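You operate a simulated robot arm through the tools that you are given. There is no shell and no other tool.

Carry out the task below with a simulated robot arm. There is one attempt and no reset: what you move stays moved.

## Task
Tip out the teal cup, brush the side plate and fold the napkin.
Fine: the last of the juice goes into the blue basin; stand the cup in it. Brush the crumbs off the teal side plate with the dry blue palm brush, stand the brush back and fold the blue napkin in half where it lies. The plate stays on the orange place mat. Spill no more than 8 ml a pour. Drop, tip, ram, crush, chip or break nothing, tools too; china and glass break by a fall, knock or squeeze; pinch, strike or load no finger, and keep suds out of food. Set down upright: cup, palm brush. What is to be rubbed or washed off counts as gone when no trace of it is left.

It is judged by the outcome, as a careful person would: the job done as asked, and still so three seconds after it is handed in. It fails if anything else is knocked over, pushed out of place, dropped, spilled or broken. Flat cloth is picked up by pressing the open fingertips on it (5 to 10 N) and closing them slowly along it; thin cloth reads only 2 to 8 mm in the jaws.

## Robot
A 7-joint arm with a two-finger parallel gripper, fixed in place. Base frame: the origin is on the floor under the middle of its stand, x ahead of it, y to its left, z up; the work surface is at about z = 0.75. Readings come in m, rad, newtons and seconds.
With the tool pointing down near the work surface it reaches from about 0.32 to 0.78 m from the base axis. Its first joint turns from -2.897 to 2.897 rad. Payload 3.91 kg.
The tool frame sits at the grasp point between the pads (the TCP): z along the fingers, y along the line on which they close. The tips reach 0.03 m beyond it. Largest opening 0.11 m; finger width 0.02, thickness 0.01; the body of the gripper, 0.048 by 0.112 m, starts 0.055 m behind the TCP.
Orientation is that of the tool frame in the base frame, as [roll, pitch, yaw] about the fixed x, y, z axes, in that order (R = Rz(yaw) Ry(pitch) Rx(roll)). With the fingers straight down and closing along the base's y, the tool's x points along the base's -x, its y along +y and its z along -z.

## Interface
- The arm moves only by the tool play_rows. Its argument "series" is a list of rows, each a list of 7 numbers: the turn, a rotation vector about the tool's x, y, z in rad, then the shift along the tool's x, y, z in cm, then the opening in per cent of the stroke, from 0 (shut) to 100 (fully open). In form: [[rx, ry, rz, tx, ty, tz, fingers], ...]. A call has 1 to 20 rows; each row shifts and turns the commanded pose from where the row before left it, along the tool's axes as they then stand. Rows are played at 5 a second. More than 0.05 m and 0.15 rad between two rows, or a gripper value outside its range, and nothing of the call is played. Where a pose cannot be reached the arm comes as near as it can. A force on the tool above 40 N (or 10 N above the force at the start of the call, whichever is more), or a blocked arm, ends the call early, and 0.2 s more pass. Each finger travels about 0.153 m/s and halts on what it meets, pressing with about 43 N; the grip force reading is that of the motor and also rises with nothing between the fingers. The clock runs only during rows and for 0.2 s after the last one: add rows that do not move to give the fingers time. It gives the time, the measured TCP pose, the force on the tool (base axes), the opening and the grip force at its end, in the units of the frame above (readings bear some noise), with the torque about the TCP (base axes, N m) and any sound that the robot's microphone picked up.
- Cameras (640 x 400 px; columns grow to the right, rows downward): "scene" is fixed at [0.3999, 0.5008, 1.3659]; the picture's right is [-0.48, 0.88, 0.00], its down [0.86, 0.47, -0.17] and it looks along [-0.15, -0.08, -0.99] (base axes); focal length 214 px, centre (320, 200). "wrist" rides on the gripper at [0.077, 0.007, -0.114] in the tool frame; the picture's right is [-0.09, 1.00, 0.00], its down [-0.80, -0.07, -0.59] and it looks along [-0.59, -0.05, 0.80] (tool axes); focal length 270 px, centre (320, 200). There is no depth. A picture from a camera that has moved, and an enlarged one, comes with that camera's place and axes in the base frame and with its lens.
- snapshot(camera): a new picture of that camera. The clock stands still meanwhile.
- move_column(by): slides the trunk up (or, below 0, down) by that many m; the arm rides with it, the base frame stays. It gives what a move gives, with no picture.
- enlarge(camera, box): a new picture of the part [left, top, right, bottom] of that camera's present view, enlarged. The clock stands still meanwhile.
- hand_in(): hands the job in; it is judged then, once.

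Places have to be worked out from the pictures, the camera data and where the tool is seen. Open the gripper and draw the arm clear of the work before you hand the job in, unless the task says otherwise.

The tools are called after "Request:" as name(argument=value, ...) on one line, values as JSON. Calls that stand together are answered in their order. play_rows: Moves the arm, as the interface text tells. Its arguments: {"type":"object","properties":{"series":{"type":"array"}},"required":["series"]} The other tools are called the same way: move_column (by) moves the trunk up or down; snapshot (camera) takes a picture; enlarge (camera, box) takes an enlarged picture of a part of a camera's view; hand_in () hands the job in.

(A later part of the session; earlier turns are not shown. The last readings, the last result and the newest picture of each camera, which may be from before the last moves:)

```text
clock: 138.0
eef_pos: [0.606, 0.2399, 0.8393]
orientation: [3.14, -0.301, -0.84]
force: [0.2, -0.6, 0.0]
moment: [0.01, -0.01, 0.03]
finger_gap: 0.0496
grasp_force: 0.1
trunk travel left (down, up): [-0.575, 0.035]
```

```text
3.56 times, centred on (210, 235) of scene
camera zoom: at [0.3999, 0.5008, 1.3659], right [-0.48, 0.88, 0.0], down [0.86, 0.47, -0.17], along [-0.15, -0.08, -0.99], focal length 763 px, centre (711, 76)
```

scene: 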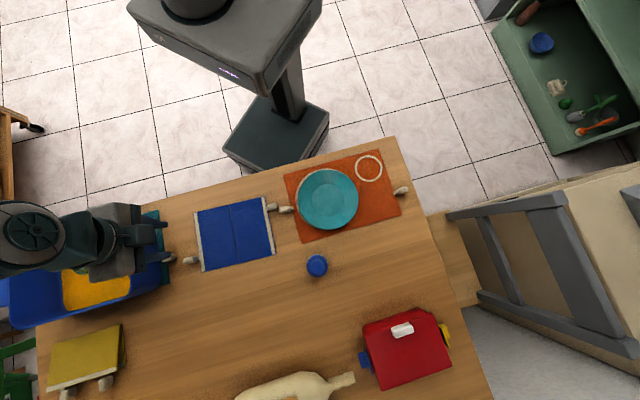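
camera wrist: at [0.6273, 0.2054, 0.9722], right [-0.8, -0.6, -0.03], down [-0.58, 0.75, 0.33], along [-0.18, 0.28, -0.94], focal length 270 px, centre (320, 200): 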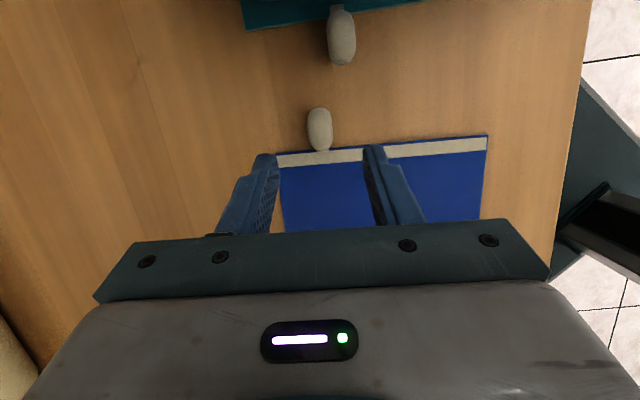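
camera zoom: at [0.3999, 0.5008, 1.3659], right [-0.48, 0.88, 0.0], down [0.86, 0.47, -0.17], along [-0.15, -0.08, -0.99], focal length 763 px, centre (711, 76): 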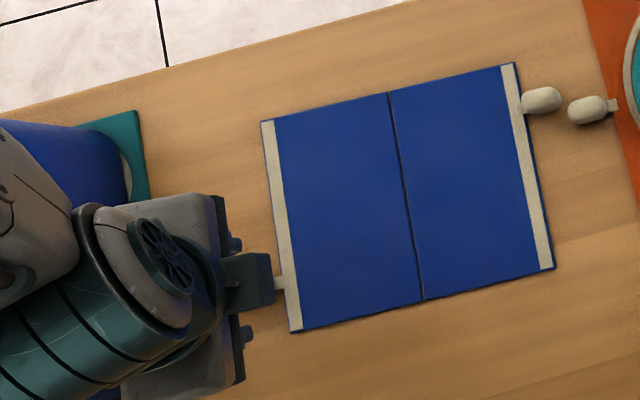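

The toggle is dead centre between the fingers, 8.3 cm ahead along the tool axis. I advance toward it, stopping just short of the table.

Request:
play_rows(series=[[0, 0, 0, 0, 0, 2.0, 45], [0, 0, 0, 0, 0, 1.8, 45], [0, 0, 0, 0, 0, 1.2, 45], [0, 0, 0, 0, 0, 0.4, 45], [0, 0, 0, 0, 0, 0, 45]])

Request:
snapshot(camera="wrist")

Request:
enlarge(camera="wrist", box=[220, 80, 420, 240])

```text
clock: 139.2
eef_pos: [0.6166, 0.2309, 0.7884]
orientation: [-3.141, -0.299, -0.841]
force: [0.4, 0.7, 0.2]
moment: [0.0, -0.03, -0.01]
finger_gap: 0.0494
grasp_force: 0.1
trunk travel left (down, up): [-0.575, 0.035]
```

```text
taken
camera wrist: at [0.638, 0.1955, 0.9216], right [-0.8, -0.6, -0.03], down [-0.58, 0.75, 0.33], along [-0.18, 0.28, -0.94], focal length 270 px, centre (320, 200)
```

wrist: 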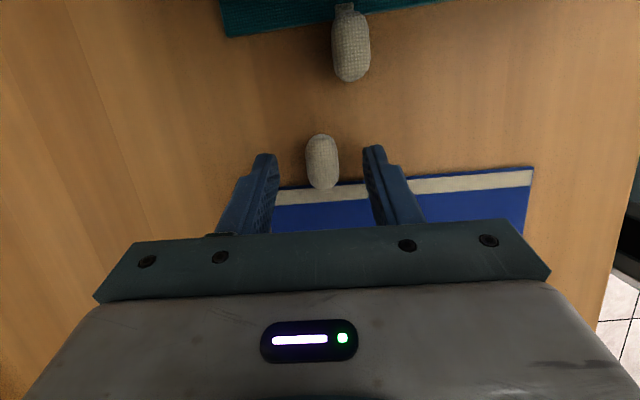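

```text
2.50 times, centred on (320, 160) of wrist
camera zoom: at [0.638, 0.1955, 0.9216], right [-0.8, -0.6, -0.03], down [-0.58, 0.75, 0.33], along [-0.18, 0.28, -0.94], focal length 676 px, centre (320, 300)
```

zoom: 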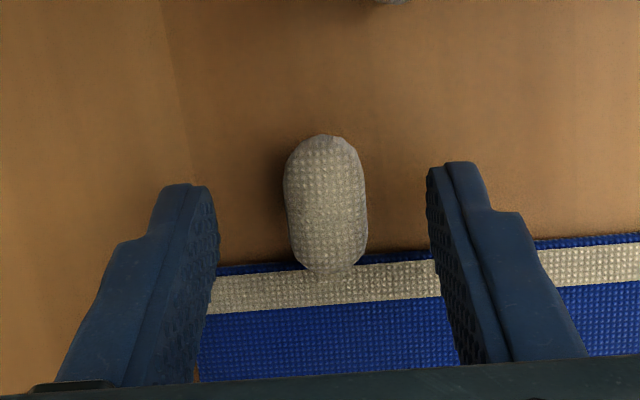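

The toggle sits centred between the fingertips. I advance the last 4 mm and close gently until the pads meet it.

Request:
play_rows(series=[[0, 0, 0, 0, 0, 0.25, 45], [0, 0, 0, 0, 0, 0.15, 40], [0, 0, 0, 0, 0, 0, 34], [0, 0, 0, 0, 0, 0, 28], [0, 0, 0, 0, 0, 0, 24], [0, 0, 0, 0, 0, 0, 22], [0, 0, 0, 0, 0, 0, 22]])

Request:
enlarge(camera="wrist", box=[220, 80, 420, 240])

```text
clock: 140.8
eef_pos: [0.6191, 0.2288, 0.7853]
orientation: [3.14, -0.299, -0.839]
force: [-0.4, 0.1, -0.8]
moment: [0.03, 0.03, -0.01]
finger_gap: 0.0242
grasp_force: 0.1
trunk travel left (down, up): [-0.575, 0.035]
```

```text
2.50 times, centred on (320, 160) of wrist
camera zoom: at [0.6394, 0.1941, 0.9183], right [-0.8, -0.6, -0.03], down [-0.58, 0.75, 0.33], along [-0.18, 0.28, -0.94], focal length 676 px, centre (320, 300)
```

zoom: 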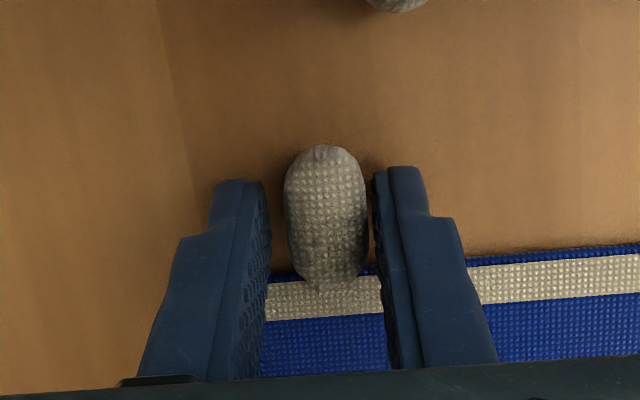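

The toggle is about 1 mm nearer the right finger; I shift 1 mm and close on by 1 % steps.

Request:
play_rows(series=[[0, 0, 0, 0, 0.12, 0, 22], [0, 0, 0, 0, 0, 0, 21], [0, 0, 0, 0, 0, 0, 20], [0, 0, 0, 0, 0, 0, 19], [0, 0, 0, 0, 0, 0, 18], [0, 0, 0, 0, 0, 0, 18]])

```text
clock: 142.2
eef_pos: [0.6159, 0.2267, 0.7843]
orientation: [3.14, -0.301, -0.841]
force: [-0.5, 0.8, -0.2]
moment: [-0.02, 0.0, -0.03]
finger_gap: 0.0195
grasp_force: 0.0
trunk travel left (down, up): [-0.575, 0.035]
```

Request:
play_rows(series=[[0, 0, 0, 0, 0, 0, 17], [0, 0, 0, 0, 0, 0, 16], [0, 0, 0, 0, 0, 0, 16]])

Request:
enlarge(camera="wrist", box=[220, 80, 420, 240])

```text
clock: 143.0
eef_pos: [0.616, 0.2285, 0.7865]
orientation: [3.139, -0.301, -0.84]
force: [-0.7, 0.4, 0.4]
moment: [0.04, -0.02, 0.02]
finger_gap: 0.0179
grasp_force: 0.5
trunk travel left (down, up): [-0.575, 0.035]
```

```text
2.50 times, centred on (320, 160) of wrist
camera zoom: at [0.6378, 0.193, 0.9179], right [-0.8, -0.6, -0.03], down [-0.58, 0.75, 0.33], along [-0.18, 0.28, -0.94], focal length 676 px, centre (320, 300)
```

zoom: 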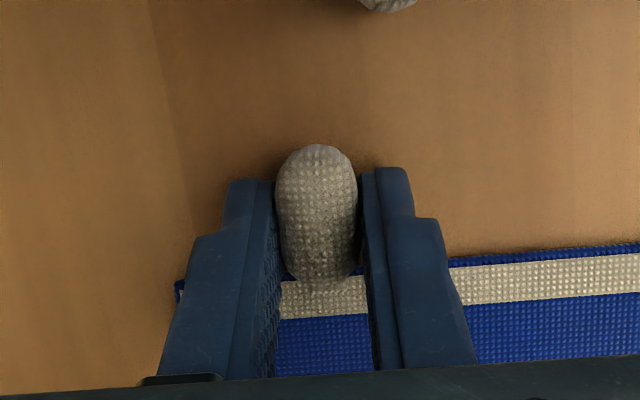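

Request:
play_rows(series=[[0, 0, 0, 0, 0, 0, 15], [0, 0, 0, 0, 0, 0, 14], [0, 0, 0, 0, 0, 0, 14]])

```text
clock: 143.8
eef_pos: [0.6159, 0.227, 0.7855]
orientation: [3.142, -0.301, -0.84]
force: [0.1, -0.6, 0.1]
moment: [0.0, 0.01, 0.0]
finger_gap: 0.0169
grasp_force: 42.5
trunk travel left (down, up): [-0.575, 0.035]
```

The toggle is gripped (17 mm, about 42 N). I now swing the gripper about the napkin's fold line as if hinged to it: first 0.3 rad, then look.

Request:
play_rows(series=[[0, 0.05, 0, -0.0, 0, -0.594, 14], [0, 0.05, 0, -0.005, 0, -0.594, 14], [0, 0.1, 0, -0.037, 0, -1.186, 14], [0, 0.1, 0, -0.037, 0, -1.186, 14], [0, 0, 0, 0, 0, 0, 14]])

Request:
snapshot(camera="wrist")

Request:
enlarge(camera="scene", box=[120, 180, 300, 290])

```text
clock: 145.0
eef_pos: [0.6067, 0.2388, 0.8184]
orientation: [3.141, -0.601, -0.841]
force: [1.0, -1.0, 0.5]
moment: [0.02, -0.05, 0.0]
finger_gap: 0.0168
grasp_force: 43.3
trunk travel left (down, up): [-0.575, 0.035]
```

```text
taken
camera wrist: at [0.5999, 0.2347, 0.9567], right [-0.79, -0.61, -0.05], down [-0.61, 0.79, 0.04], along [0.02, 0.06, -1.0], focal length 270 px, centre (320, 200)
```

wrist: 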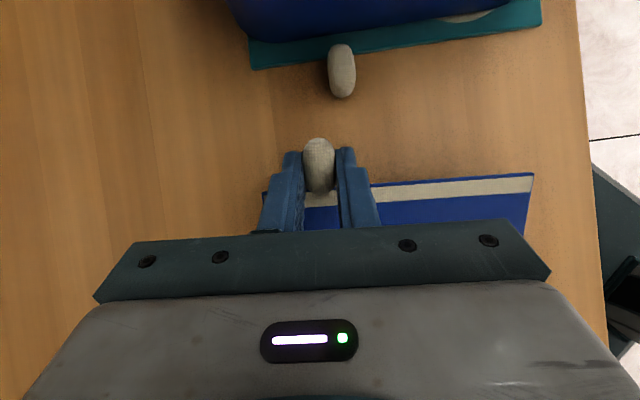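

```text
3.56 times, centred on (210, 235) of scene
camera zoom: at [0.3999, 0.5008, 1.3659], right [-0.48, 0.88, 0.0], down [0.86, 0.47, -0.17], along [-0.15, -0.08, -0.99], focal length 763 px, centre (711, 76)
```

zoom: 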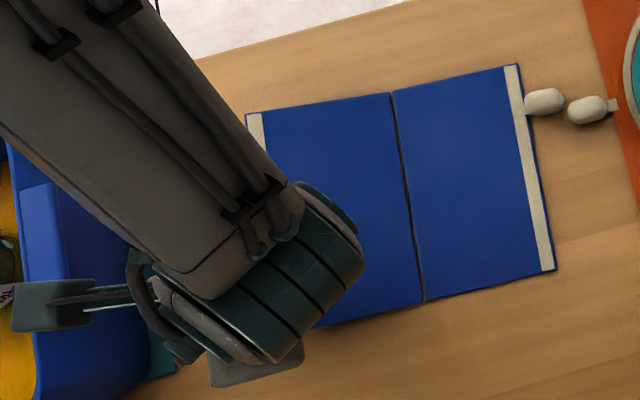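

It works: the left half rises about the fold line while the right half lies still. I swing on to about 0.9 rad.

Request:
play_rows(series=[[0, 0.1, 0, -0.037, 0, -1.186, 14], [0, 0.1, 0, -0.037, 0, -1.186, 14], [0, 0.1, 0, -0.037, 0, -1.186, 14], [0, 0.1, 0, -0.037, 0, -1.186, 14], [0, 0.1, 0, -0.037, 0, -1.186, 14], [0, 0.1, 0, -0.037, 0, -1.186, 14], [0, 0, 0, 0, 0, 0, 14]])

Request:
snapshot(camera="wrist")

Request:
snapshot(camera="scene")

```text
clock: 146.6
eef_pos: [0.5714, 0.2798, 0.8624]
orientation: [-3.139, -1.202, -0.842]
force: [2.9, -3.9, 9.8]
moment: [-0.07, 0.02, 0.06]
finger_gap: 0.0167
grasp_force: 43.4
trunk travel left (down, up): [-0.575, 0.035]
```

```text
taken
camera wrist: at [0.5126, 0.3338, 0.9768], right [-0.76, -0.64, -0.08], down [-0.51, 0.68, -0.53], along [0.4, -0.36, -0.84], focal length 270 px, centre (320, 200)
```

wrist: 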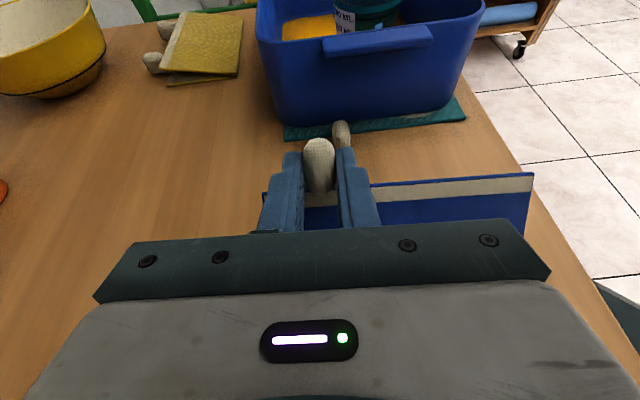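

```text
taken
```

scene: 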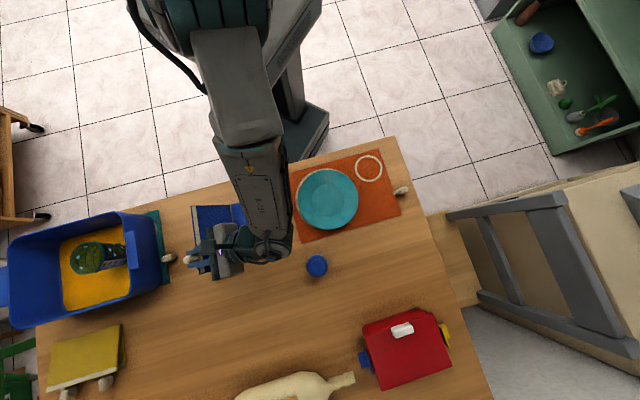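

The swing follows the plan, but a push of about 11 N along the panel shows I hold it a millimetre or two too close to the fold line. I ease outward by 1.5 mm.

Request:
play_rows(series=[[0, 0, 0, 0.15, 0, 0.04, 14], [0, 0, 0, 0, 0, 0, 14]])

Request:
enlarge(camera="scene", box=[170, 180, 300, 290])

```text
clock: 147.2
eef_pos: [0.5708, 0.2807, 0.8631]
orientation: [3.136, -1.198, -0.837]
force: [1.1, -1.2, 2.8]
moment: [-0.05, -0.08, -0.02]
finger_gap: 0.0167
grasp_force: 43.0
trunk travel left (down, up): [-0.575, 0.035]
```

```text
3.64 times, centred on (235, 235) of scene
camera zoom: at [0.3999, 0.5008, 1.3659], right [-0.48, 0.88, 0.0], down [0.86, 0.47, -0.17], along [-0.15, -0.08, -0.99], focal length 780 px, centre (629, 73)
```

zoom: 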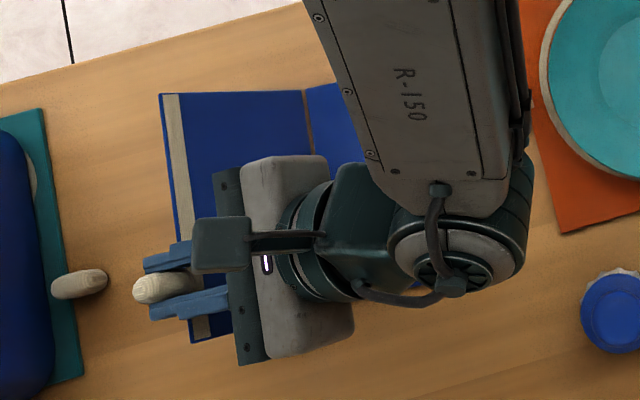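

The load is down to 3 N and all is moving right. But the lean I started with would bring the hand too low over the plate before the flap is upright, so I swing the flap back down first, to re-grip the toggle with an upright tool.

Request:
play_rows(series=[[0, -0.1, 0, -0.082, 0, 1.184, 14], [0, -0.1, 0, -0.082, 0, 1.184, 14], [0, -0.1, 0, -0.082, 0, 1.184, 14], [0, -0.1, 0, -0.082, 0, 1.184, 14], [0, -0.1, 0, -0.082, 0, 1.184, 14], [0, -0.1, 0, -0.082, 0, 1.184, 14], [0, -0.1, 0, -0.082, 0, 1.184, 14], [0, -0.1, 0, -0.082, 0, 1.184, 14], [0, 0, 0, 0, 0, 0, 14]])

```text
clock: 149.2
eef_pos: [0.6147, 0.23, 0.7991]
orientation: [3.141, -0.397, -0.84]
force: [-1.0, -0.1, -0.5]
moment: [0.02, -0.03, 0.01]
finger_gap: 0.0168
grasp_force: 43.1
trunk travel left (down, up): [-0.575, 0.035]
```

The flap is nearly down. I lower the last bit slowly and check the force.

Request:
play_rows(series=[[0, -0.05, 0, -0.03, 0, 0.594, 14], [0, -0.05, 0, -0.03, 0, 0.55, 14], [0, 0, 0, 0, 0, 0, 14]])

Request:
enlarge(camera="wrist", box=[220, 80, 420, 240])

```text
clock: 150.0
eef_pos: [0.6167, 0.2268, 0.7879]
orientation: [-3.142, -0.298, -0.84]
force: [0.7, -0.5, -0.7]
moment: [-0.01, -0.03, 0.02]
finger_gap: 0.0168
grasp_force: 42.0
trunk travel left (down, up): [-0.575, 0.035]
```

```text
2.50 times, centred on (320, 160) of wrist
camera zoom: at [0.6379, 0.1932, 0.9202], right [-0.8, -0.6, -0.03], down [-0.58, 0.75, 0.33], along [-0.18, 0.28, -0.94], focal length 676 px, centre (320, 300)
```

zoom: 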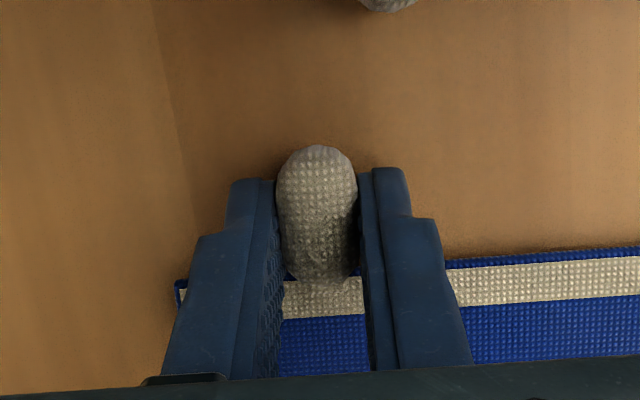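

The toggle is about 2 mm above the table. I open just a little, straighten the tool upright about the toggle, and look.

Request:
play_rows(series=[[0, 0, 0, 0, 0, 0.1, 14], [0, 0, 0, 0, 0, 0, 17], [0, 0, 0, 0, 0, 0, 21], [0, 0, 0, 0, 0, 0, 23], [0, -0.1, 0, 0.24, 0, 0, 23], [0, -0.1, 0, 0.24, 0, 0, 23], [0, -0.1, 0, 0.24, 0, 0, 23], [0, 0, 0, 0, 0, 0, 23]])

Request:
enlarge(camera="wrist", box=[220, 80, 420, 240])

Request:
snapshot(camera="scene")

```text
clock: 151.8
eef_pos: [0.6221, 0.2221, 0.7888]
orientation: [3.14, 0.001, -0.839]
force: [-0.5, -0.7, -0.1]
moment: [0.02, 0.0, -0.01]
finger_gap: 0.0252
grasp_force: 0.1
trunk travel left (down, up): [-0.575, 0.035]
```

```text
2.50 times, centred on (320, 160) of wrist
camera zoom: at [0.6682, 0.1603, 0.903], right [-0.8, -0.6, 0.0], down [-0.48, 0.64, 0.6], along [-0.36, 0.48, -0.8], focal length 676 px, centre (320, 300)
```

zoom: 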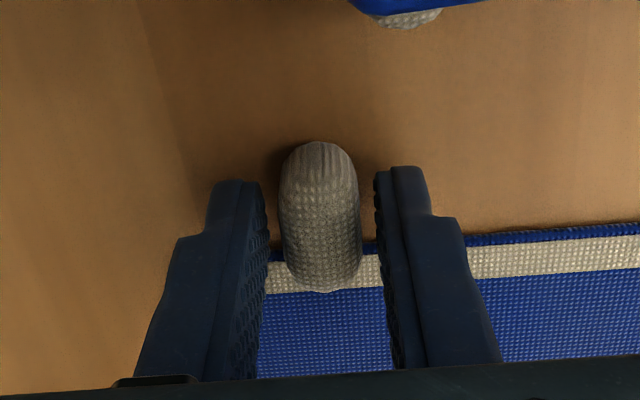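

```text
taken
```

scene: 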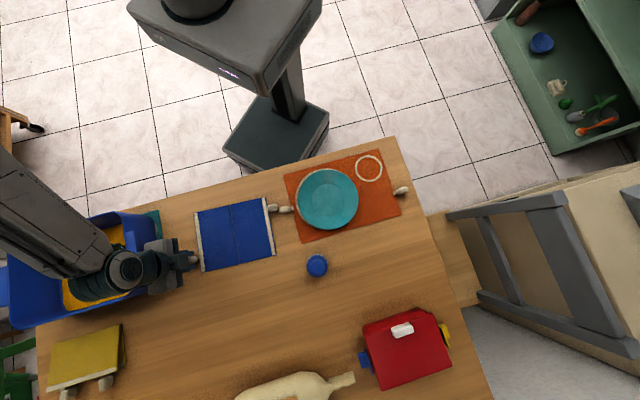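

The flap lies flat and the toggle stands between the upright fingers. I lower 4 mm, centre on it and close again.

Request:
play_rows(series=[[0, 0, 0, -0.2, 0, 0.25, 23], [0, 0, 0, 0, 0, 0.15, 23], [0, 0, 0, 0, 0, 0, 20], [0, 0, 0, 0, 0, 0, 18], [0, 0, 0, 0, 0, 0, 16], [0, 0, 0, 0, 0, 0, 15], [0, 0, 0, 0, 0, 0, 14], [0, 0, 0, 0, 0, 0, 14]])

Request:
enlarge(camera="wrist", box=[220, 80, 420, 240])

```text
clock: 153.6
eef_pos: [0.6201, 0.221, 0.7846]
orientation: [3.141, 0.0, -0.839]
force: [0.0, 0.2, -0.1]
moment: [0.01, -0.03, -0.03]
finger_gap: 0.0169
grasp_force: 43.1
trunk travel left (down, up): [-0.575, 0.035]
```

```text
2.50 times, centred on (320, 160) of wrist
camera zoom: at [0.6669, 0.1611, 0.899], right [-0.8, -0.6, 0.0], down [-0.48, 0.64, 0.59], along [-0.36, 0.48, -0.8], focal length 676 px, centre (320, 300)
```

zoom: 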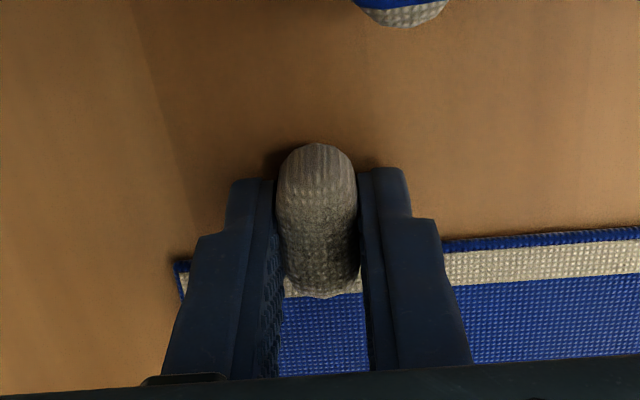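

Gripped again with the tool upright. I swing about the fold line to 0.9 rad, using a 2 mm larger radius than before.

Request:
play_rows(series=[[0, 0.05, 0, -0.178, 0, -0.615, 14], [0, 0.05, 0, -0.178, 0, -0.615, 14], [0, 0.1, 0, -0.386, 0, -1.222, 14], [0, 0.1, 0, -0.386, 0, -1.222, 14], [0, 0.1, 0, -0.386, 0, -1.222, 14], [0, 0.1, 0, -0.386, 0, -1.222, 14], [0, 0.1, 0, -0.386, 0, -1.222, 14], [0, 0.1, 0, -0.386, 0, -1.222, 14], [0, 0.1, 0, -0.386, 0, -1.222, 14], [0, 0.1, 0, -0.386, 0, -1.222, 14], [0, 0, 0, 0, 0, 0, 14]])

Request:
snapshot(camera="wrist")

Request:
enlarge(camera="scene", box=[170, 180, 300, 290])

```text
clock: 156.0
eef_pos: [0.5722, 0.2785, 0.8683]
orientation: [3.14, -0.9, -0.839]
force: [0.6, -0.6, -0.4]
moment: [0.0, -0.02, 0.01]
finger_gap: 0.0169
grasp_force: 43.1
trunk travel left (down, up): [-0.575, 0.035]
```

```text
taken
camera wrist: at [0.5394, 0.3047, 1.0002], right [-0.78, -0.62, -0.07], down [-0.59, 0.76, -0.26], along [0.21, -0.16, -0.96], focal length 270 px, centre (320, 200)
```

wrist: 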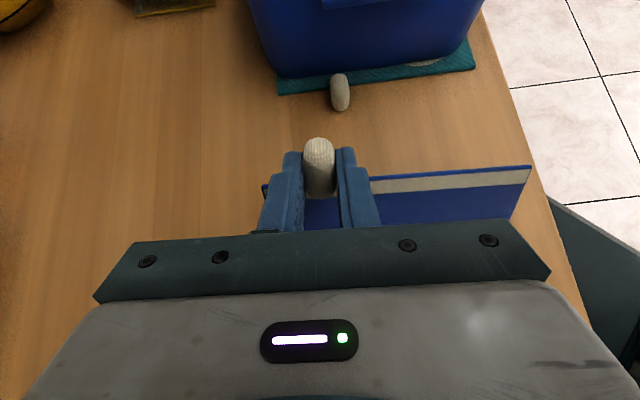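

```text
3.64 times, centred on (235, 235) of scene
camera zoom: at [0.3999, 0.5008, 1.3659], right [-0.48, 0.88, 0.0], down [0.86, 0.47, -0.17], along [-0.15, -0.08, -0.99], focal length 780 px, centre (629, 73)
```

zoom: 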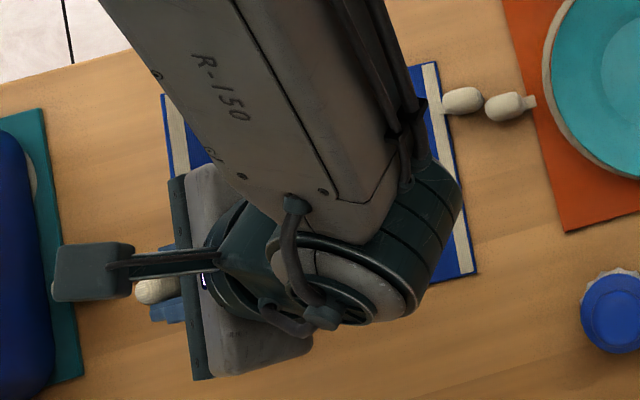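

No load on the grip, and the right half has not moved. I swing on to 1.5 rad, where the flap stands nearly upright.

Request:
play_rows(series=[[0, 0.1, 0, -0.386, 0, -1.222, 14], [0, 0.1, 0, -0.386, 0, -1.222, 14], [0, 0.1, 0, -0.386, 0, -1.222, 14], [0, 0.1, 0, -0.386, 0, -1.222, 14], [0, 0.1, 0, -0.386, 0, -1.222, 14], [0, 0.1, 0, -0.386, 0, -1.222, 14], [0, 0, 0, 0, 0, 0, 14]])

Request:
snapshot(camera="wrist")

Request:
snapshot(camera="scene")

```text
clock: 157.6
eef_pos: [0.5219, 0.3327, 0.8781]
orientation: [3.127, -1.501, -0.825]
force: [0.8, 0.0, 0.5]
moment: [0.02, -0.01, -0.01]
finger_gap: 0.0169
grasp_force: 43.6
trunk travel left (down, up): [-0.575, 0.035]
```

```text
taken
camera wrist: at [0.4446, 0.4096, 0.9635], right [-0.75, -0.66, -0.09], down [-0.38, 0.53, -0.76], along [0.55, -0.53, -0.65], focal length 270 px, centre (320, 200)
```

wrist: 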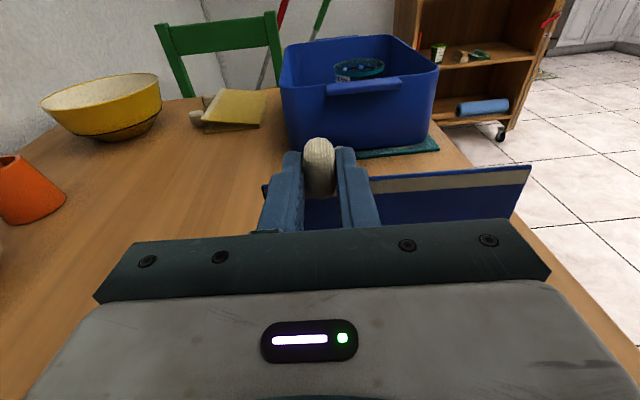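

```text
taken
```

scene: 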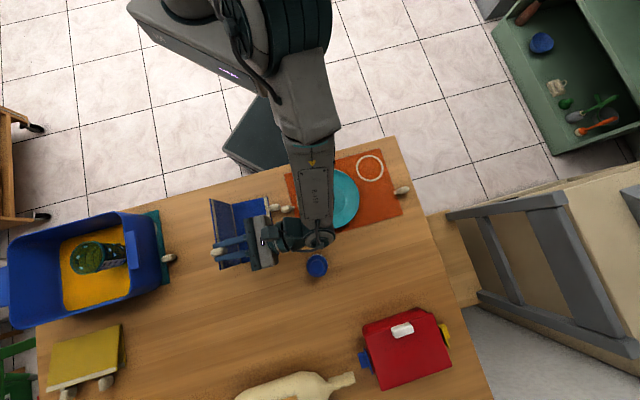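

The flap stands nearly upright. I check the wrist's clearance to the brush and plate before going further.

Request:
enlarge(camera="scene", box=[190, 160, 370, 290])

```text
3.08 times, centred on (280, 225) of scene
camera zoom: at [0.3999, 0.5008, 1.3659], right [-0.48, 0.88, 0.0], down [0.86, 0.47, -0.17], along [-0.15, -0.08, -0.99], focal length 660 px, centre (443, 123)
```

zoom: 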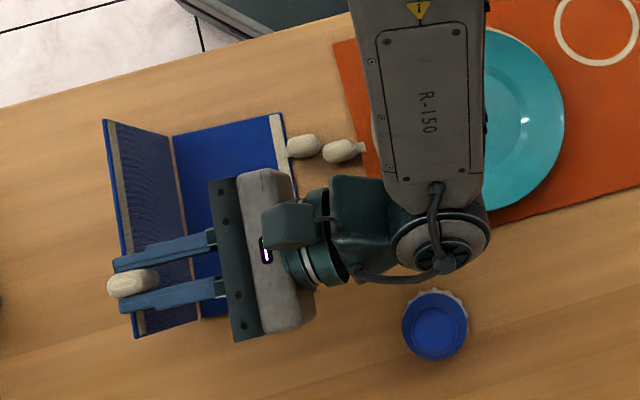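

The wrist clears everything, and the fold line stays in place. I tip the flap just past upright (1.7 rad) with the tool still following.

Request:
play_rows(series=[[0, 0.1, 0, -0.386, 0, -1.222, 14], [0, 0.1, 0, -0.386, 0, -1.222, 14], [0, 0, 0, 0, 0, 0, 14]])

Request:
enlarge(camera="scene", box=[190, 160, 370, 290])

```text
clock: 158.4
eef_pos: [0.5076, 0.3508, 0.8709]
orientation: [0.006, -1.44, 2.299]
force: [0.4, -0.5, 0.5]
moment: [0.01, -0.06, 0.03]
finger_gap: 0.017
grasp_force: 43.1
trunk travel left (down, up): [-0.575, 0.035]
```

```text
3.08 times, centred on (280, 225) of scene
camera zoom: at [0.3999, 0.5008, 1.3659], right [-0.48, 0.88, 0.0], down [0.86, 0.47, -0.17], along [-0.15, -0.08, -0.99], focal length 660 px, centre (443, 123)
```

zoom: 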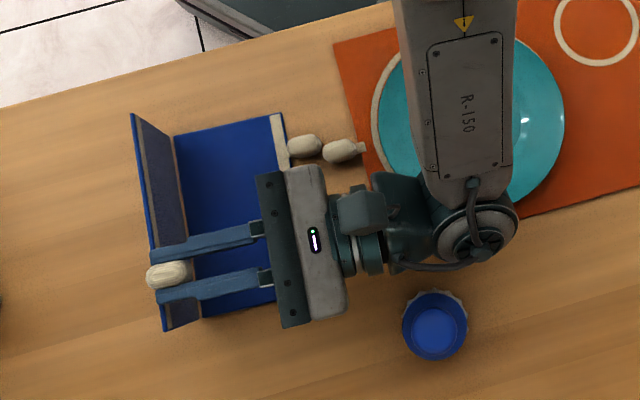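

The flap now leans past upright by about 7 degrees. I ease the grip a little so the toggle can pivot, and guide the flap down, turning the tool back upright as it goes; first part.

Request:
play_rows(series=[[0, 0, 0, 0, 0, 0, 14.7], [0, -0.1, 0, 0.035, 0, -1.2, 14.7], [0, -0.1, 0, -0.085, 0, -1.198, 14.7], [0, -0.125, 0, -0.357, 0, -1.012, 14.7], [0, -0.125, 0, -0.481, 0, -0.96, 14.7], [0, 0, 0, 0, 0, 0, 14.7]])

Request:
enlarge(camera="scene", box=[190, 160, 370, 290])

Request:
snapshot(camera="wrist")

```text
clock: 159.8
eef_pos: [0.4744, 0.3859, 0.8609]
orientation: [3.136, -1.245, -0.831]
force: [-0.5, -0.7, 0.5]
moment: [-0.03, 0.01, -0.01]
finger_gap: 0.0173
grasp_force: 28.7
trunk travel left (down, up): [-0.575, 0.035]
```

```text
3.08 times, centred on (280, 225) of scene
camera zoom: at [0.3999, 0.5008, 1.3659], right [-0.48, 0.88, 0.0], down [0.86, 0.47, -0.17], along [-0.15, -0.08, -0.99], focal length 660 px, centre (443, 123)
```

zoom: 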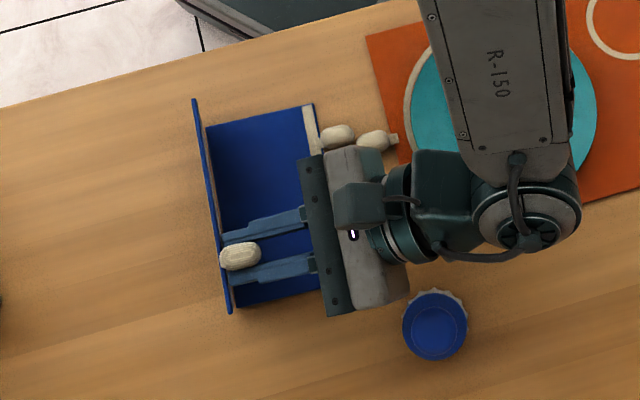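

```text
taken
camera wrist: at [0.4125, 0.4431, 0.9704], right [-0.76, -0.65, -0.08], down [-0.5, 0.66, -0.57], along [0.42, -0.39, -0.82], focal length 270 px, centre (320, 200)
```

wrist: 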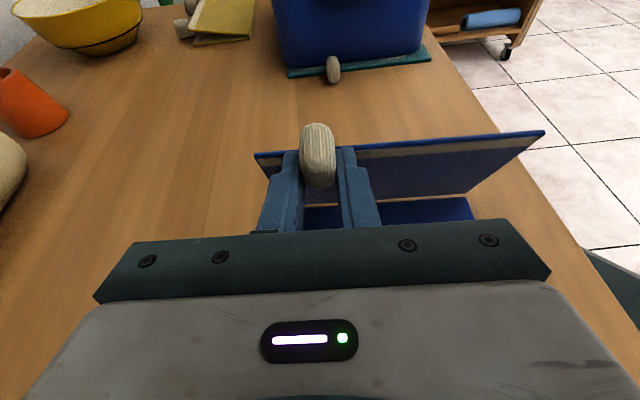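

The toggle did not pivot freely, so the napkin slid about 3 cm toward the plate and nudged the place mat along with it; I will put both back afterwards. The flap already leans past upright and the fingertips lie outside its swing, so I open the fingers and let it close by itself.

Request:
play_rows(series=[[0, 0, 0, 0, 0, 0, 18], [0, 0, 0, 0, 0, 0, 24], [0, 0, 0, 0, 0, 0, 32], [0, 0, 0, 0, 0, 0, 36], [0, 0, 0, 0, 0, 0, 36]])

Request:
enlarge(camera="scene", box=[190, 160, 370, 290])

Request:
snapshot(camera="wrist")

```text
clock: 161.0
eef_pos: [0.4741, 0.3845, 0.8606]
orientation: [3.138, -1.25, -0.836]
force: [0.2, -0.9, 0.6]
moment: [-0.03, 0.0, 0.03]
finger_gap: 0.0394
grasp_force: 0.1
trunk travel left (down, up): [-0.575, 0.035]
```

```text
3.08 times, centred on (280, 225) of scene
camera zoom: at [0.3999, 0.5008, 1.3659], right [-0.48, 0.88, 0.0], down [0.86, 0.47, -0.17], along [-0.15, -0.08, -0.99], focal length 660 px, centre (443, 123)
```

zoom: 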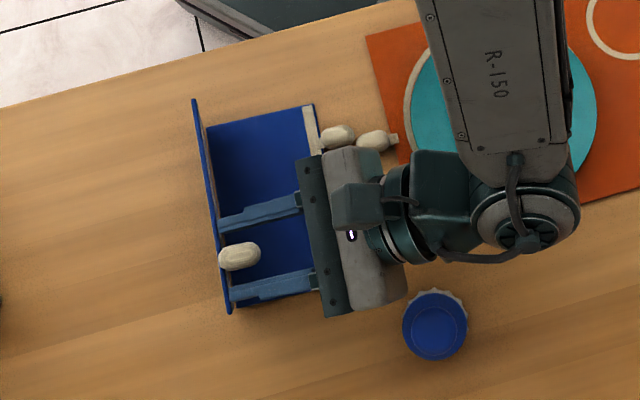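

```text
taken
camera wrist: at [0.4133, 0.4424, 0.9711], right [-0.76, -0.64, -0.08], down [-0.49, 0.66, -0.57], along [0.42, -0.39, -0.82], focal length 270 px, centre (320, 200)
```

wrist: 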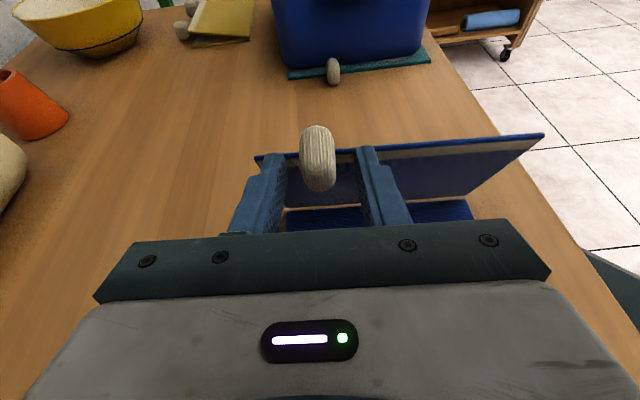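

The flap stays leaning at about 110 degrees by itself, so the crease holds. I draw the open fingers off the toggle, rise clear and turn the tool upright.

Request:
play_rows(series=[[0, 0, 0, 0, 0, -2.0, 36], [0, 0, 0, 0, 0, -2.5, 36], [0, 0, 0, 0, 0, -2.5, 36], [0, 0, 0, 3.16, 0, -1.05, 36], [0, 0, 0, 3.16, 0, -1.05, 36], [0, 0, 0, 3.16, 0, -1.05, 36], [0, -0.1389, 0, 0, 0, 0, 20], [0, -0.1389, 0, 0, 0, 0, 10], [0, -0.1389, 0, 0, 0, 0, 0], [0, -0.1389, 0, 0, 0, 0, 0], [0, -0.1389, 0, 0, 0, 0, 0], [0, -0.1389, 0, 0, 0, 0, 0], [0, -0.1389, 0, 0, 0, 0, 0], [0, -0.1389, 0, 0, 0, 0, 0], [0, -0.1389, 0, 0, 0, 0, 0], [0, 0, 0, 0, 0, 0, 0]])

Request:
snapshot(camera="wrist")

Request:
snapshot(camera="scene")

```text
clock: 164.4
eef_pos: [0.4306, 0.4374, 0.9845]
orientation: [3.141, 0.002, -0.839]
force: [-0.2, -0.2, -0.8]
moment: [-0.01, 0.0, -0.01]
finger_gap: 0.0
grasp_force: 37.3
trunk travel left (down, up): [-0.575, 0.035]
```

```text
taken
camera wrist: at [0.4768, 0.3734, 1.0981], right [-0.8, -0.6, 0.0], down [-0.48, 0.64, 0.6], along [-0.36, 0.48, -0.8], focal length 270 px, centre (320, 200)
```

wrist: 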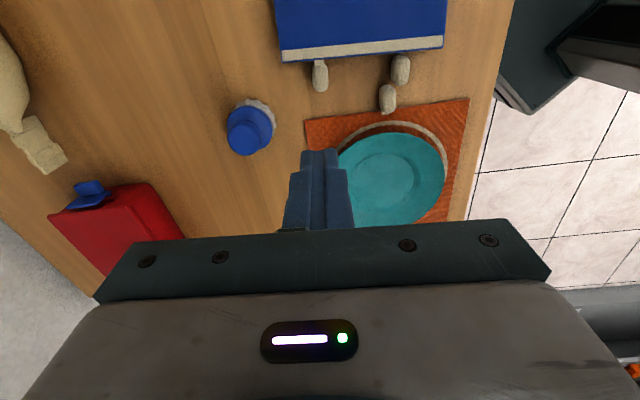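

```text
taken
```

scene: 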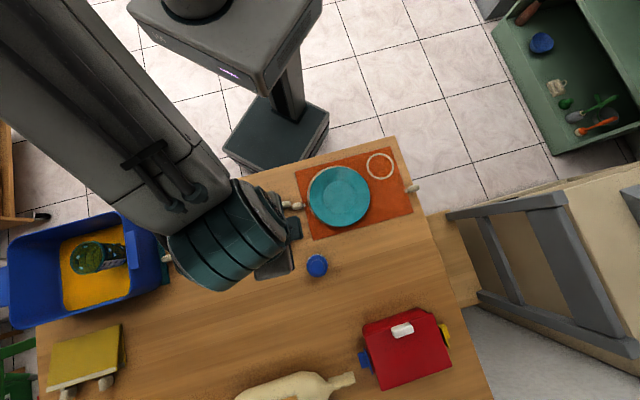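

The napkin now looks folded: both hems lie together with the two toggles side by side. I move the arm aside a little by looking closely first.

Request:
enlarge(camera="wrist", box=[220, 0, 480, 160])

```text
2.46 times, centred on (350, 80) of wrist
camera zoom: at [0.4768, 0.3734, 1.0981], right [-0.8, -0.6, 0.0], down [-0.48, 0.64, 0.6], along [-0.36, 0.48, -0.8], focal length 665 px, centre (246, 495)
```

zoom: 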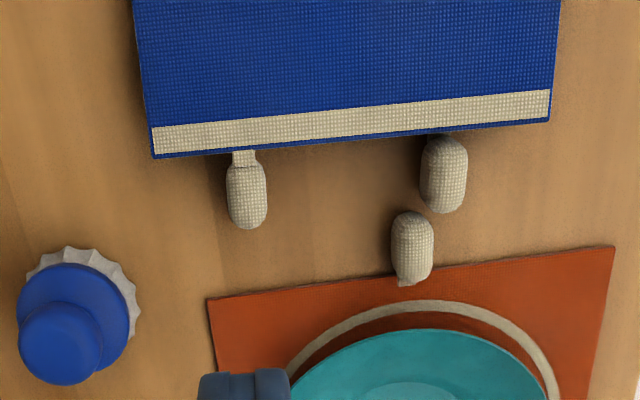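

The flap has closed over the right half, but its hem still stands about 25 mm high. I move the closed fingertips above the flap, 2 cm inside its hem, to press it flat.

Request:
play_rows(series=[[0, 0, 0, 1.21, 1.21, 3.61, 0], [0, 0, 0, 1.21, 1.21, 3.61, 0], [0, 0, 0, 1.21, 1.21, 3.61, 0], [0, 0, 0, 1.2, 1.21, 3.0, 0], [0, 0, 0, 0, 0, 0, 0]])

Request:
snapshot(camera="wrist")

Request:
snapshot(camera="scene")

```text
clock: 165.6
eef_pos: [0.4267, 0.3659, 0.8452]
orientation: [-3.142, 0.002, -0.838]
force: [0.0, -0.6, 1.2]
moment: [0.0, 0.0, -0.02]
finger_gap: 0.0
grasp_force: 37.7
trunk travel left (down, up): [-0.575, 0.035]
```

```text
taken
camera wrist: at [0.472, 0.3037, 0.9598], right [-0.8, -0.6, 0.0], down [-0.48, 0.64, 0.6], along [-0.36, 0.48, -0.8], focal length 270 px, centre (320, 200)
```

wrist: 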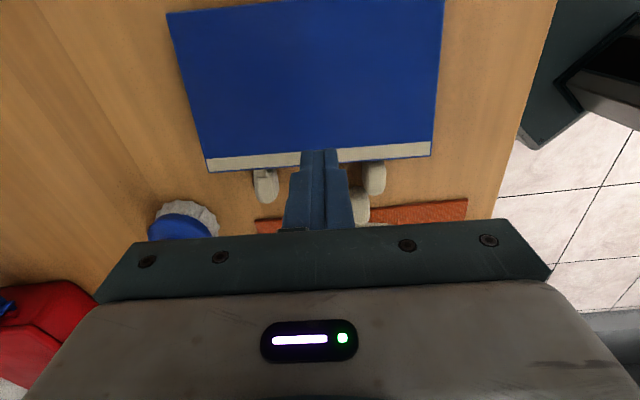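

```text
taken
```

scene: 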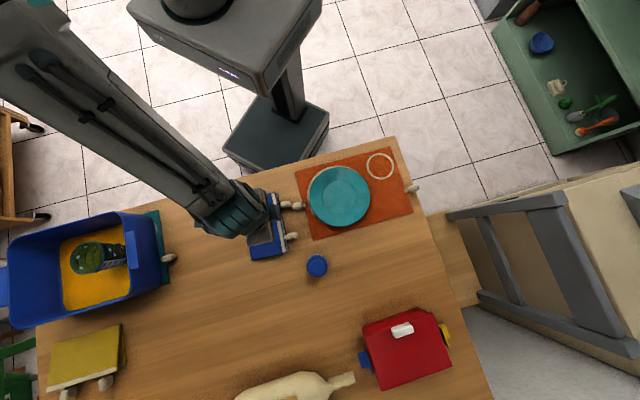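

The folded napkin's hem stands at about z = 0.783, so the flap is 13 degrees short of flat. I press down vertically on it in small steps.

Request:
play_rows(series=[[0, 0, 0, 0, 0, 1.5, 0], [0, 0, 0, 0, 0, 1.0, 0], [0, 0, 0, 0, 0, 0.5, 0], [0, 0, 0, 0, 0, 0.5, 0], [0, 0, 0, 0, 0, 0.5, 0], [0, 0, 0, 0, 0, 0.3, 0], [0, 0, 0, 0, 0, 0, 0]])

Request:
snapshot(camera="wrist")

```text
clock: 167.2
eef_pos: [0.4244, 0.3677, 0.806]
orientation: [-3.139, 0.002, -0.837]
force: [-8.4, 0.8, 23.1]
moment: [0.27, 0.34, 0.12]
finger_gap: 0.0001
grasp_force: 37.7
trunk travel left (down, up): [-0.575, 0.035]
```

```text
taken
camera wrist: at [0.4712, 0.3042, 0.9201], right [-0.8, -0.6, 0.0], down [-0.48, 0.64, 0.6], along [-0.36, 0.48, -0.8], focal length 270 px, centre (320, 200)
```

wrist: 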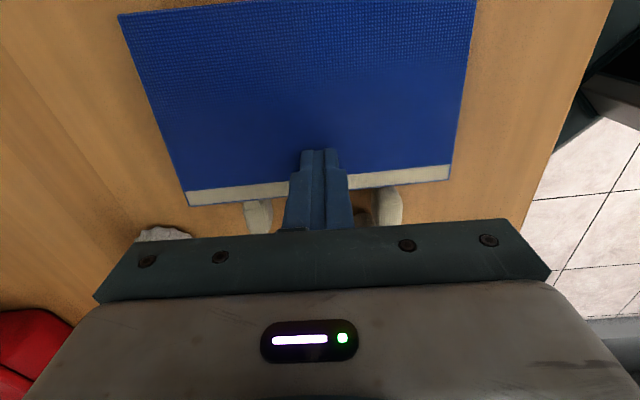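

At 23 N the flap does not go lower: it rests on the two padded toggles under its hem, so it is as closed as it can be. I lift off at once and clear the view.

Request:
play_rows(series=[[0, 0, 0, 0, 0, -0.6, 0], [0, 0, 0, 0, 0, -2.0, 0], [0, 0, 0, 0, 0, -4.0, 0], [0, 0, 0, 0, 0, -4.0, 0], [0, 0, 0, 4.0, 0, -2.0, 0], [0, 0, 0, 4.0, 0, 0, 0], [0, 0, 0, 4.0, 0, 0, 0], [0, 0, 0, 0, 0, 0, 0]])

Request:
snapshot(camera="wrist")

Request:
snapshot(camera="scene")

```text
clock: 169.0
eef_pos: [0.5083, 0.2798, 0.9299]
orientation: [3.141, 0.001, -0.838]
force: [-0.2, 0.2, 1.1]
moment: [-0.02, -0.01, 0.0]
finger_gap: 0.0001
grasp_force: 37.5
trunk travel left (down, up): [-0.575, 0.035]
```

```text
taken
camera wrist: at [0.5544, 0.2162, 1.0447], right [-0.8, -0.6, 0.0], down [-0.48, 0.64, 0.6], along [-0.36, 0.48, -0.8], focal length 270 px, centre (320, 200)
```

wrist: 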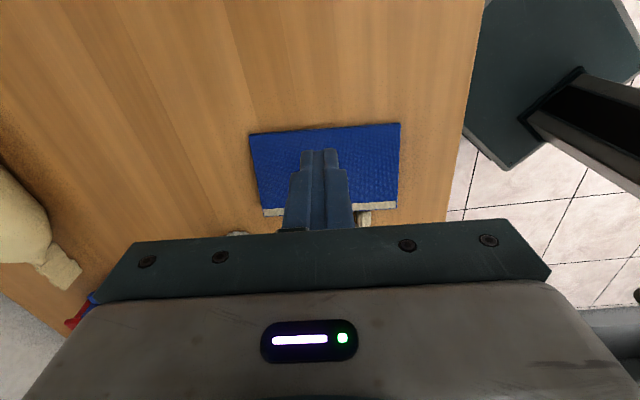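

```text
taken
```

scene: 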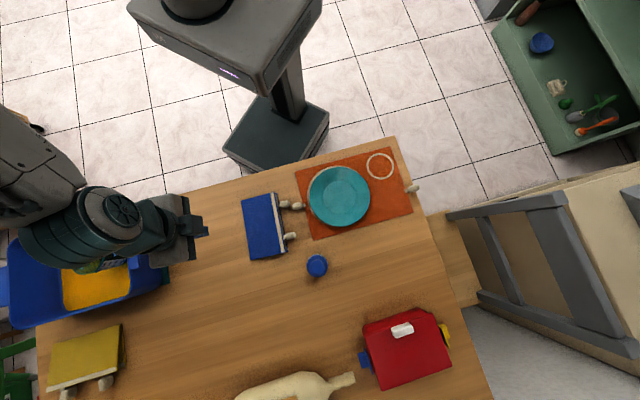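

Now the scene is unobstructed: the napkin is folded in half. I enlarge the napkin, its toggles and the place mat.

Request:
enlarge(camera="scene", box=[220, 170, 320, 270])

Request:
enlarge(camera="scene", box=[270, 130, 430, 250])

```text
4.00 times, centred on (270, 220) of scene
camera zoom: at [0.3999, 0.5008, 1.3659], right [-0.48, 0.88, 0.0], down [0.86, 0.47, -0.17], along [-0.15, -0.08, -0.99], focal length 858 px, centre (520, 120)
```

zoom: 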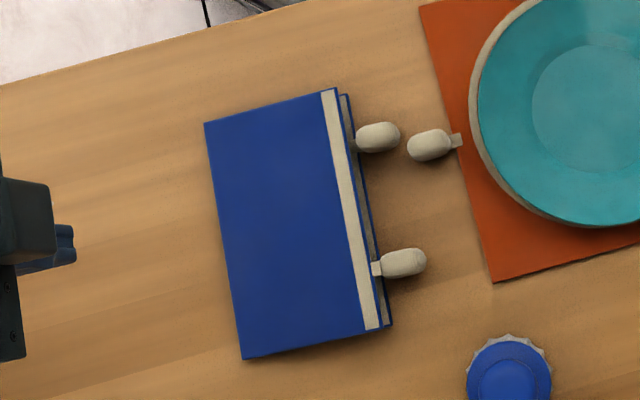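

```text
3.33 times, centred on (350, 190) of scene
camera zoom: at [0.3999, 0.5008, 1.3659], right [-0.48, 0.88, 0.0], down [0.86, 0.47, -0.17], along [-0.15, -0.08, -0.99], focal length 715 px, centre (220, 233)
```

zoom: 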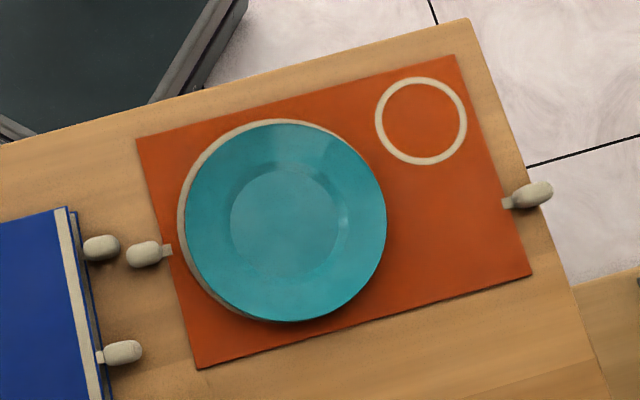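

The napkin is folded, but napkin and place mat have both shifted about 3.4 cm toward the plate side. I will draw each back by its own toggle: first I move above the napkin's lower toggle, at about (0.366, 0.368).

Request:
play_rows(series=[[0, 0, 0, -3.17, 0.94, 1.0, 10], [0, 0, 0, -3.17, 0.94, 1.0, 20], [0, 0, 0, -3.17, 0.94, 1.0, 30], [0, 0, 0, -3.17, 0.94, 1.0, 38], [0, 0, 0, -3.17, 0.94, 1.0, 38], [0, 0, 0, 0, 0, 0, 38]])

Request:
snapshot(camera="wrist")

```text
clock: 170.4
eef_pos: [0.3678, 0.3627, 0.8785]
orientation: [-3.141, 0.0, -0.84]
force: [0.3, 0.5, -0.3]
moment: [0.04, -0.02, -0.01]
finger_gap: 0.0419
grasp_force: 0.0
trunk travel left (down, up): [-0.575, 0.035]
```

```text
taken
camera wrist: at [0.4142, 0.3003, 0.9935], right [-0.8, -0.6, 0.0], down [-0.48, 0.64, 0.6], along [-0.36, 0.48, -0.8], focal length 270 px, centre (320, 200)
```

wrist: 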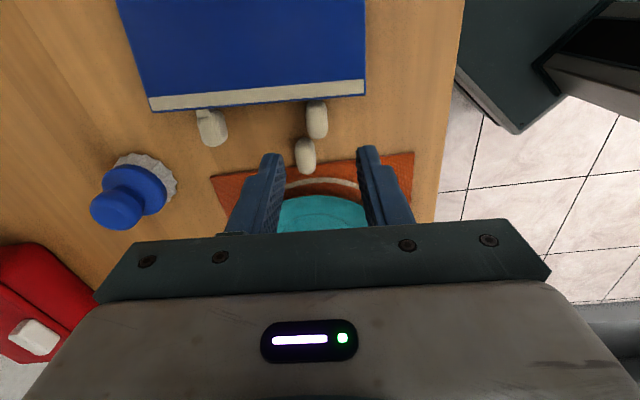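

The lower toggle is centred within 5 mm; the hem and the mat's toggle leave room for the fingers. I centre on it and lower to the grasp height.

Request:
play_rows(series=[[0, 0, 0, -0.3, -0.25, 0, 38], [0, 0, 0, 0, 0, 3.0, 38], [0, 0, 0, 0, 0, 3.0, 38], [0, 0, 0, 0, 0, 2.0, 38], [0, 0, 0, 0, 0, 1.0, 38], [0, 0, 0, 0, 0, 0.3, 38], [0, 0, 0, 0, 0, 0, 38]])

Request:
snapshot(camera="wrist")

Request:
enlarge(camera="wrist", box=[220, 80, 420, 240])

```text
clock: 172.0
eef_pos: [0.3658, 0.3686, 0.786]
orientation: [3.14, 0.0, -0.839]
force: [0.2, -0.2, 0.3]
moment: [0.02, 0.0, 0.02]
finger_gap: 0.0416
grasp_force: 0.0
trunk travel left (down, up): [-0.575, 0.035]
```

```text
taken
camera wrist: at [0.4126, 0.306, 0.9013], right [-0.8, -0.6, 0.0], down [-0.48, 0.64, 0.6], along [-0.36, 0.48, -0.8], focal length 270 px, centre (320, 200)
```

wrist: 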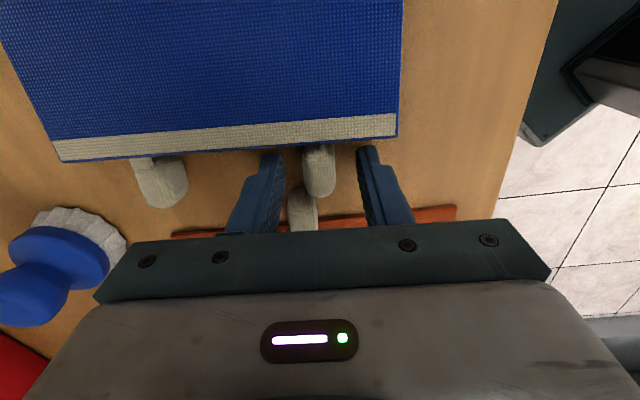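

```text
2.50 times, centred on (320, 160) of wrist
camera zoom: at [0.4126, 0.306, 0.9013], right [-0.8, -0.6, 0.0], down [-0.48, 0.64, 0.6], along [-0.36, 0.48, -0.8], focal length 676 px, centre (320, 300)
```

zoom: 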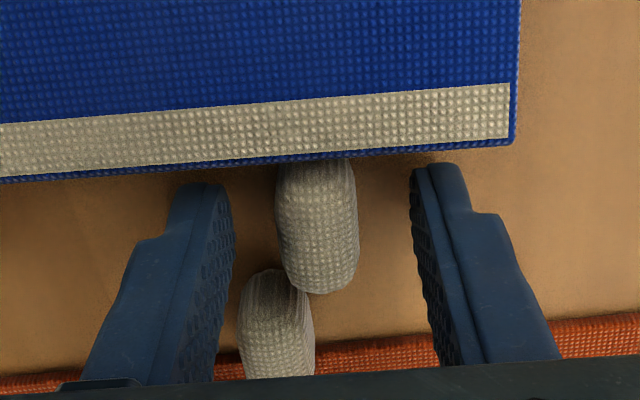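

The toggle is centred between the fingers. I close on it.

Request:
play_rows(series=[[0, 0, 0, 0, 0, 0.1, 32], [0, 0, 0, 0, 0, 0, 26], [0, 0, 0, 0, 0, 0, 22], [0, 0, 0, 0, 0, 0, 19], [0, 0, 0, 0, 0, 0, 17], [0, 0, 0, 0, 0, 0, 15.5], [0, 0, 0, 0, 0, 0, 14.3], [0, 0, 0, 0, 0, 0, 14.3]])

Request:
enlarge(camera="wrist", box=[220, 80, 420, 240])

```text
clock: 173.8
eef_pos: [0.3664, 0.3689, 0.7856]
orientation: [3.141, 0.002, -0.84]
force: [0.3, 0.4, 0.4]
moment: [0.05, 0.03, 0.01]
finger_gap: 0.0168
grasp_force: 43.1
trunk travel left (down, up): [-0.575, 0.035]
```

```text
2.50 times, centred on (320, 160) of wrist
camera zoom: at [0.4128, 0.3058, 0.9003], right [-0.8, -0.6, 0.0], down [-0.48, 0.64, 0.6], along [-0.36, 0.48, -0.8], focal length 676 px, centre (320, 300)
```

zoom: 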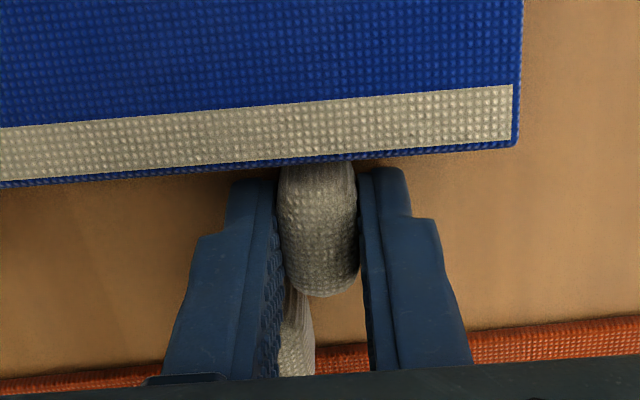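

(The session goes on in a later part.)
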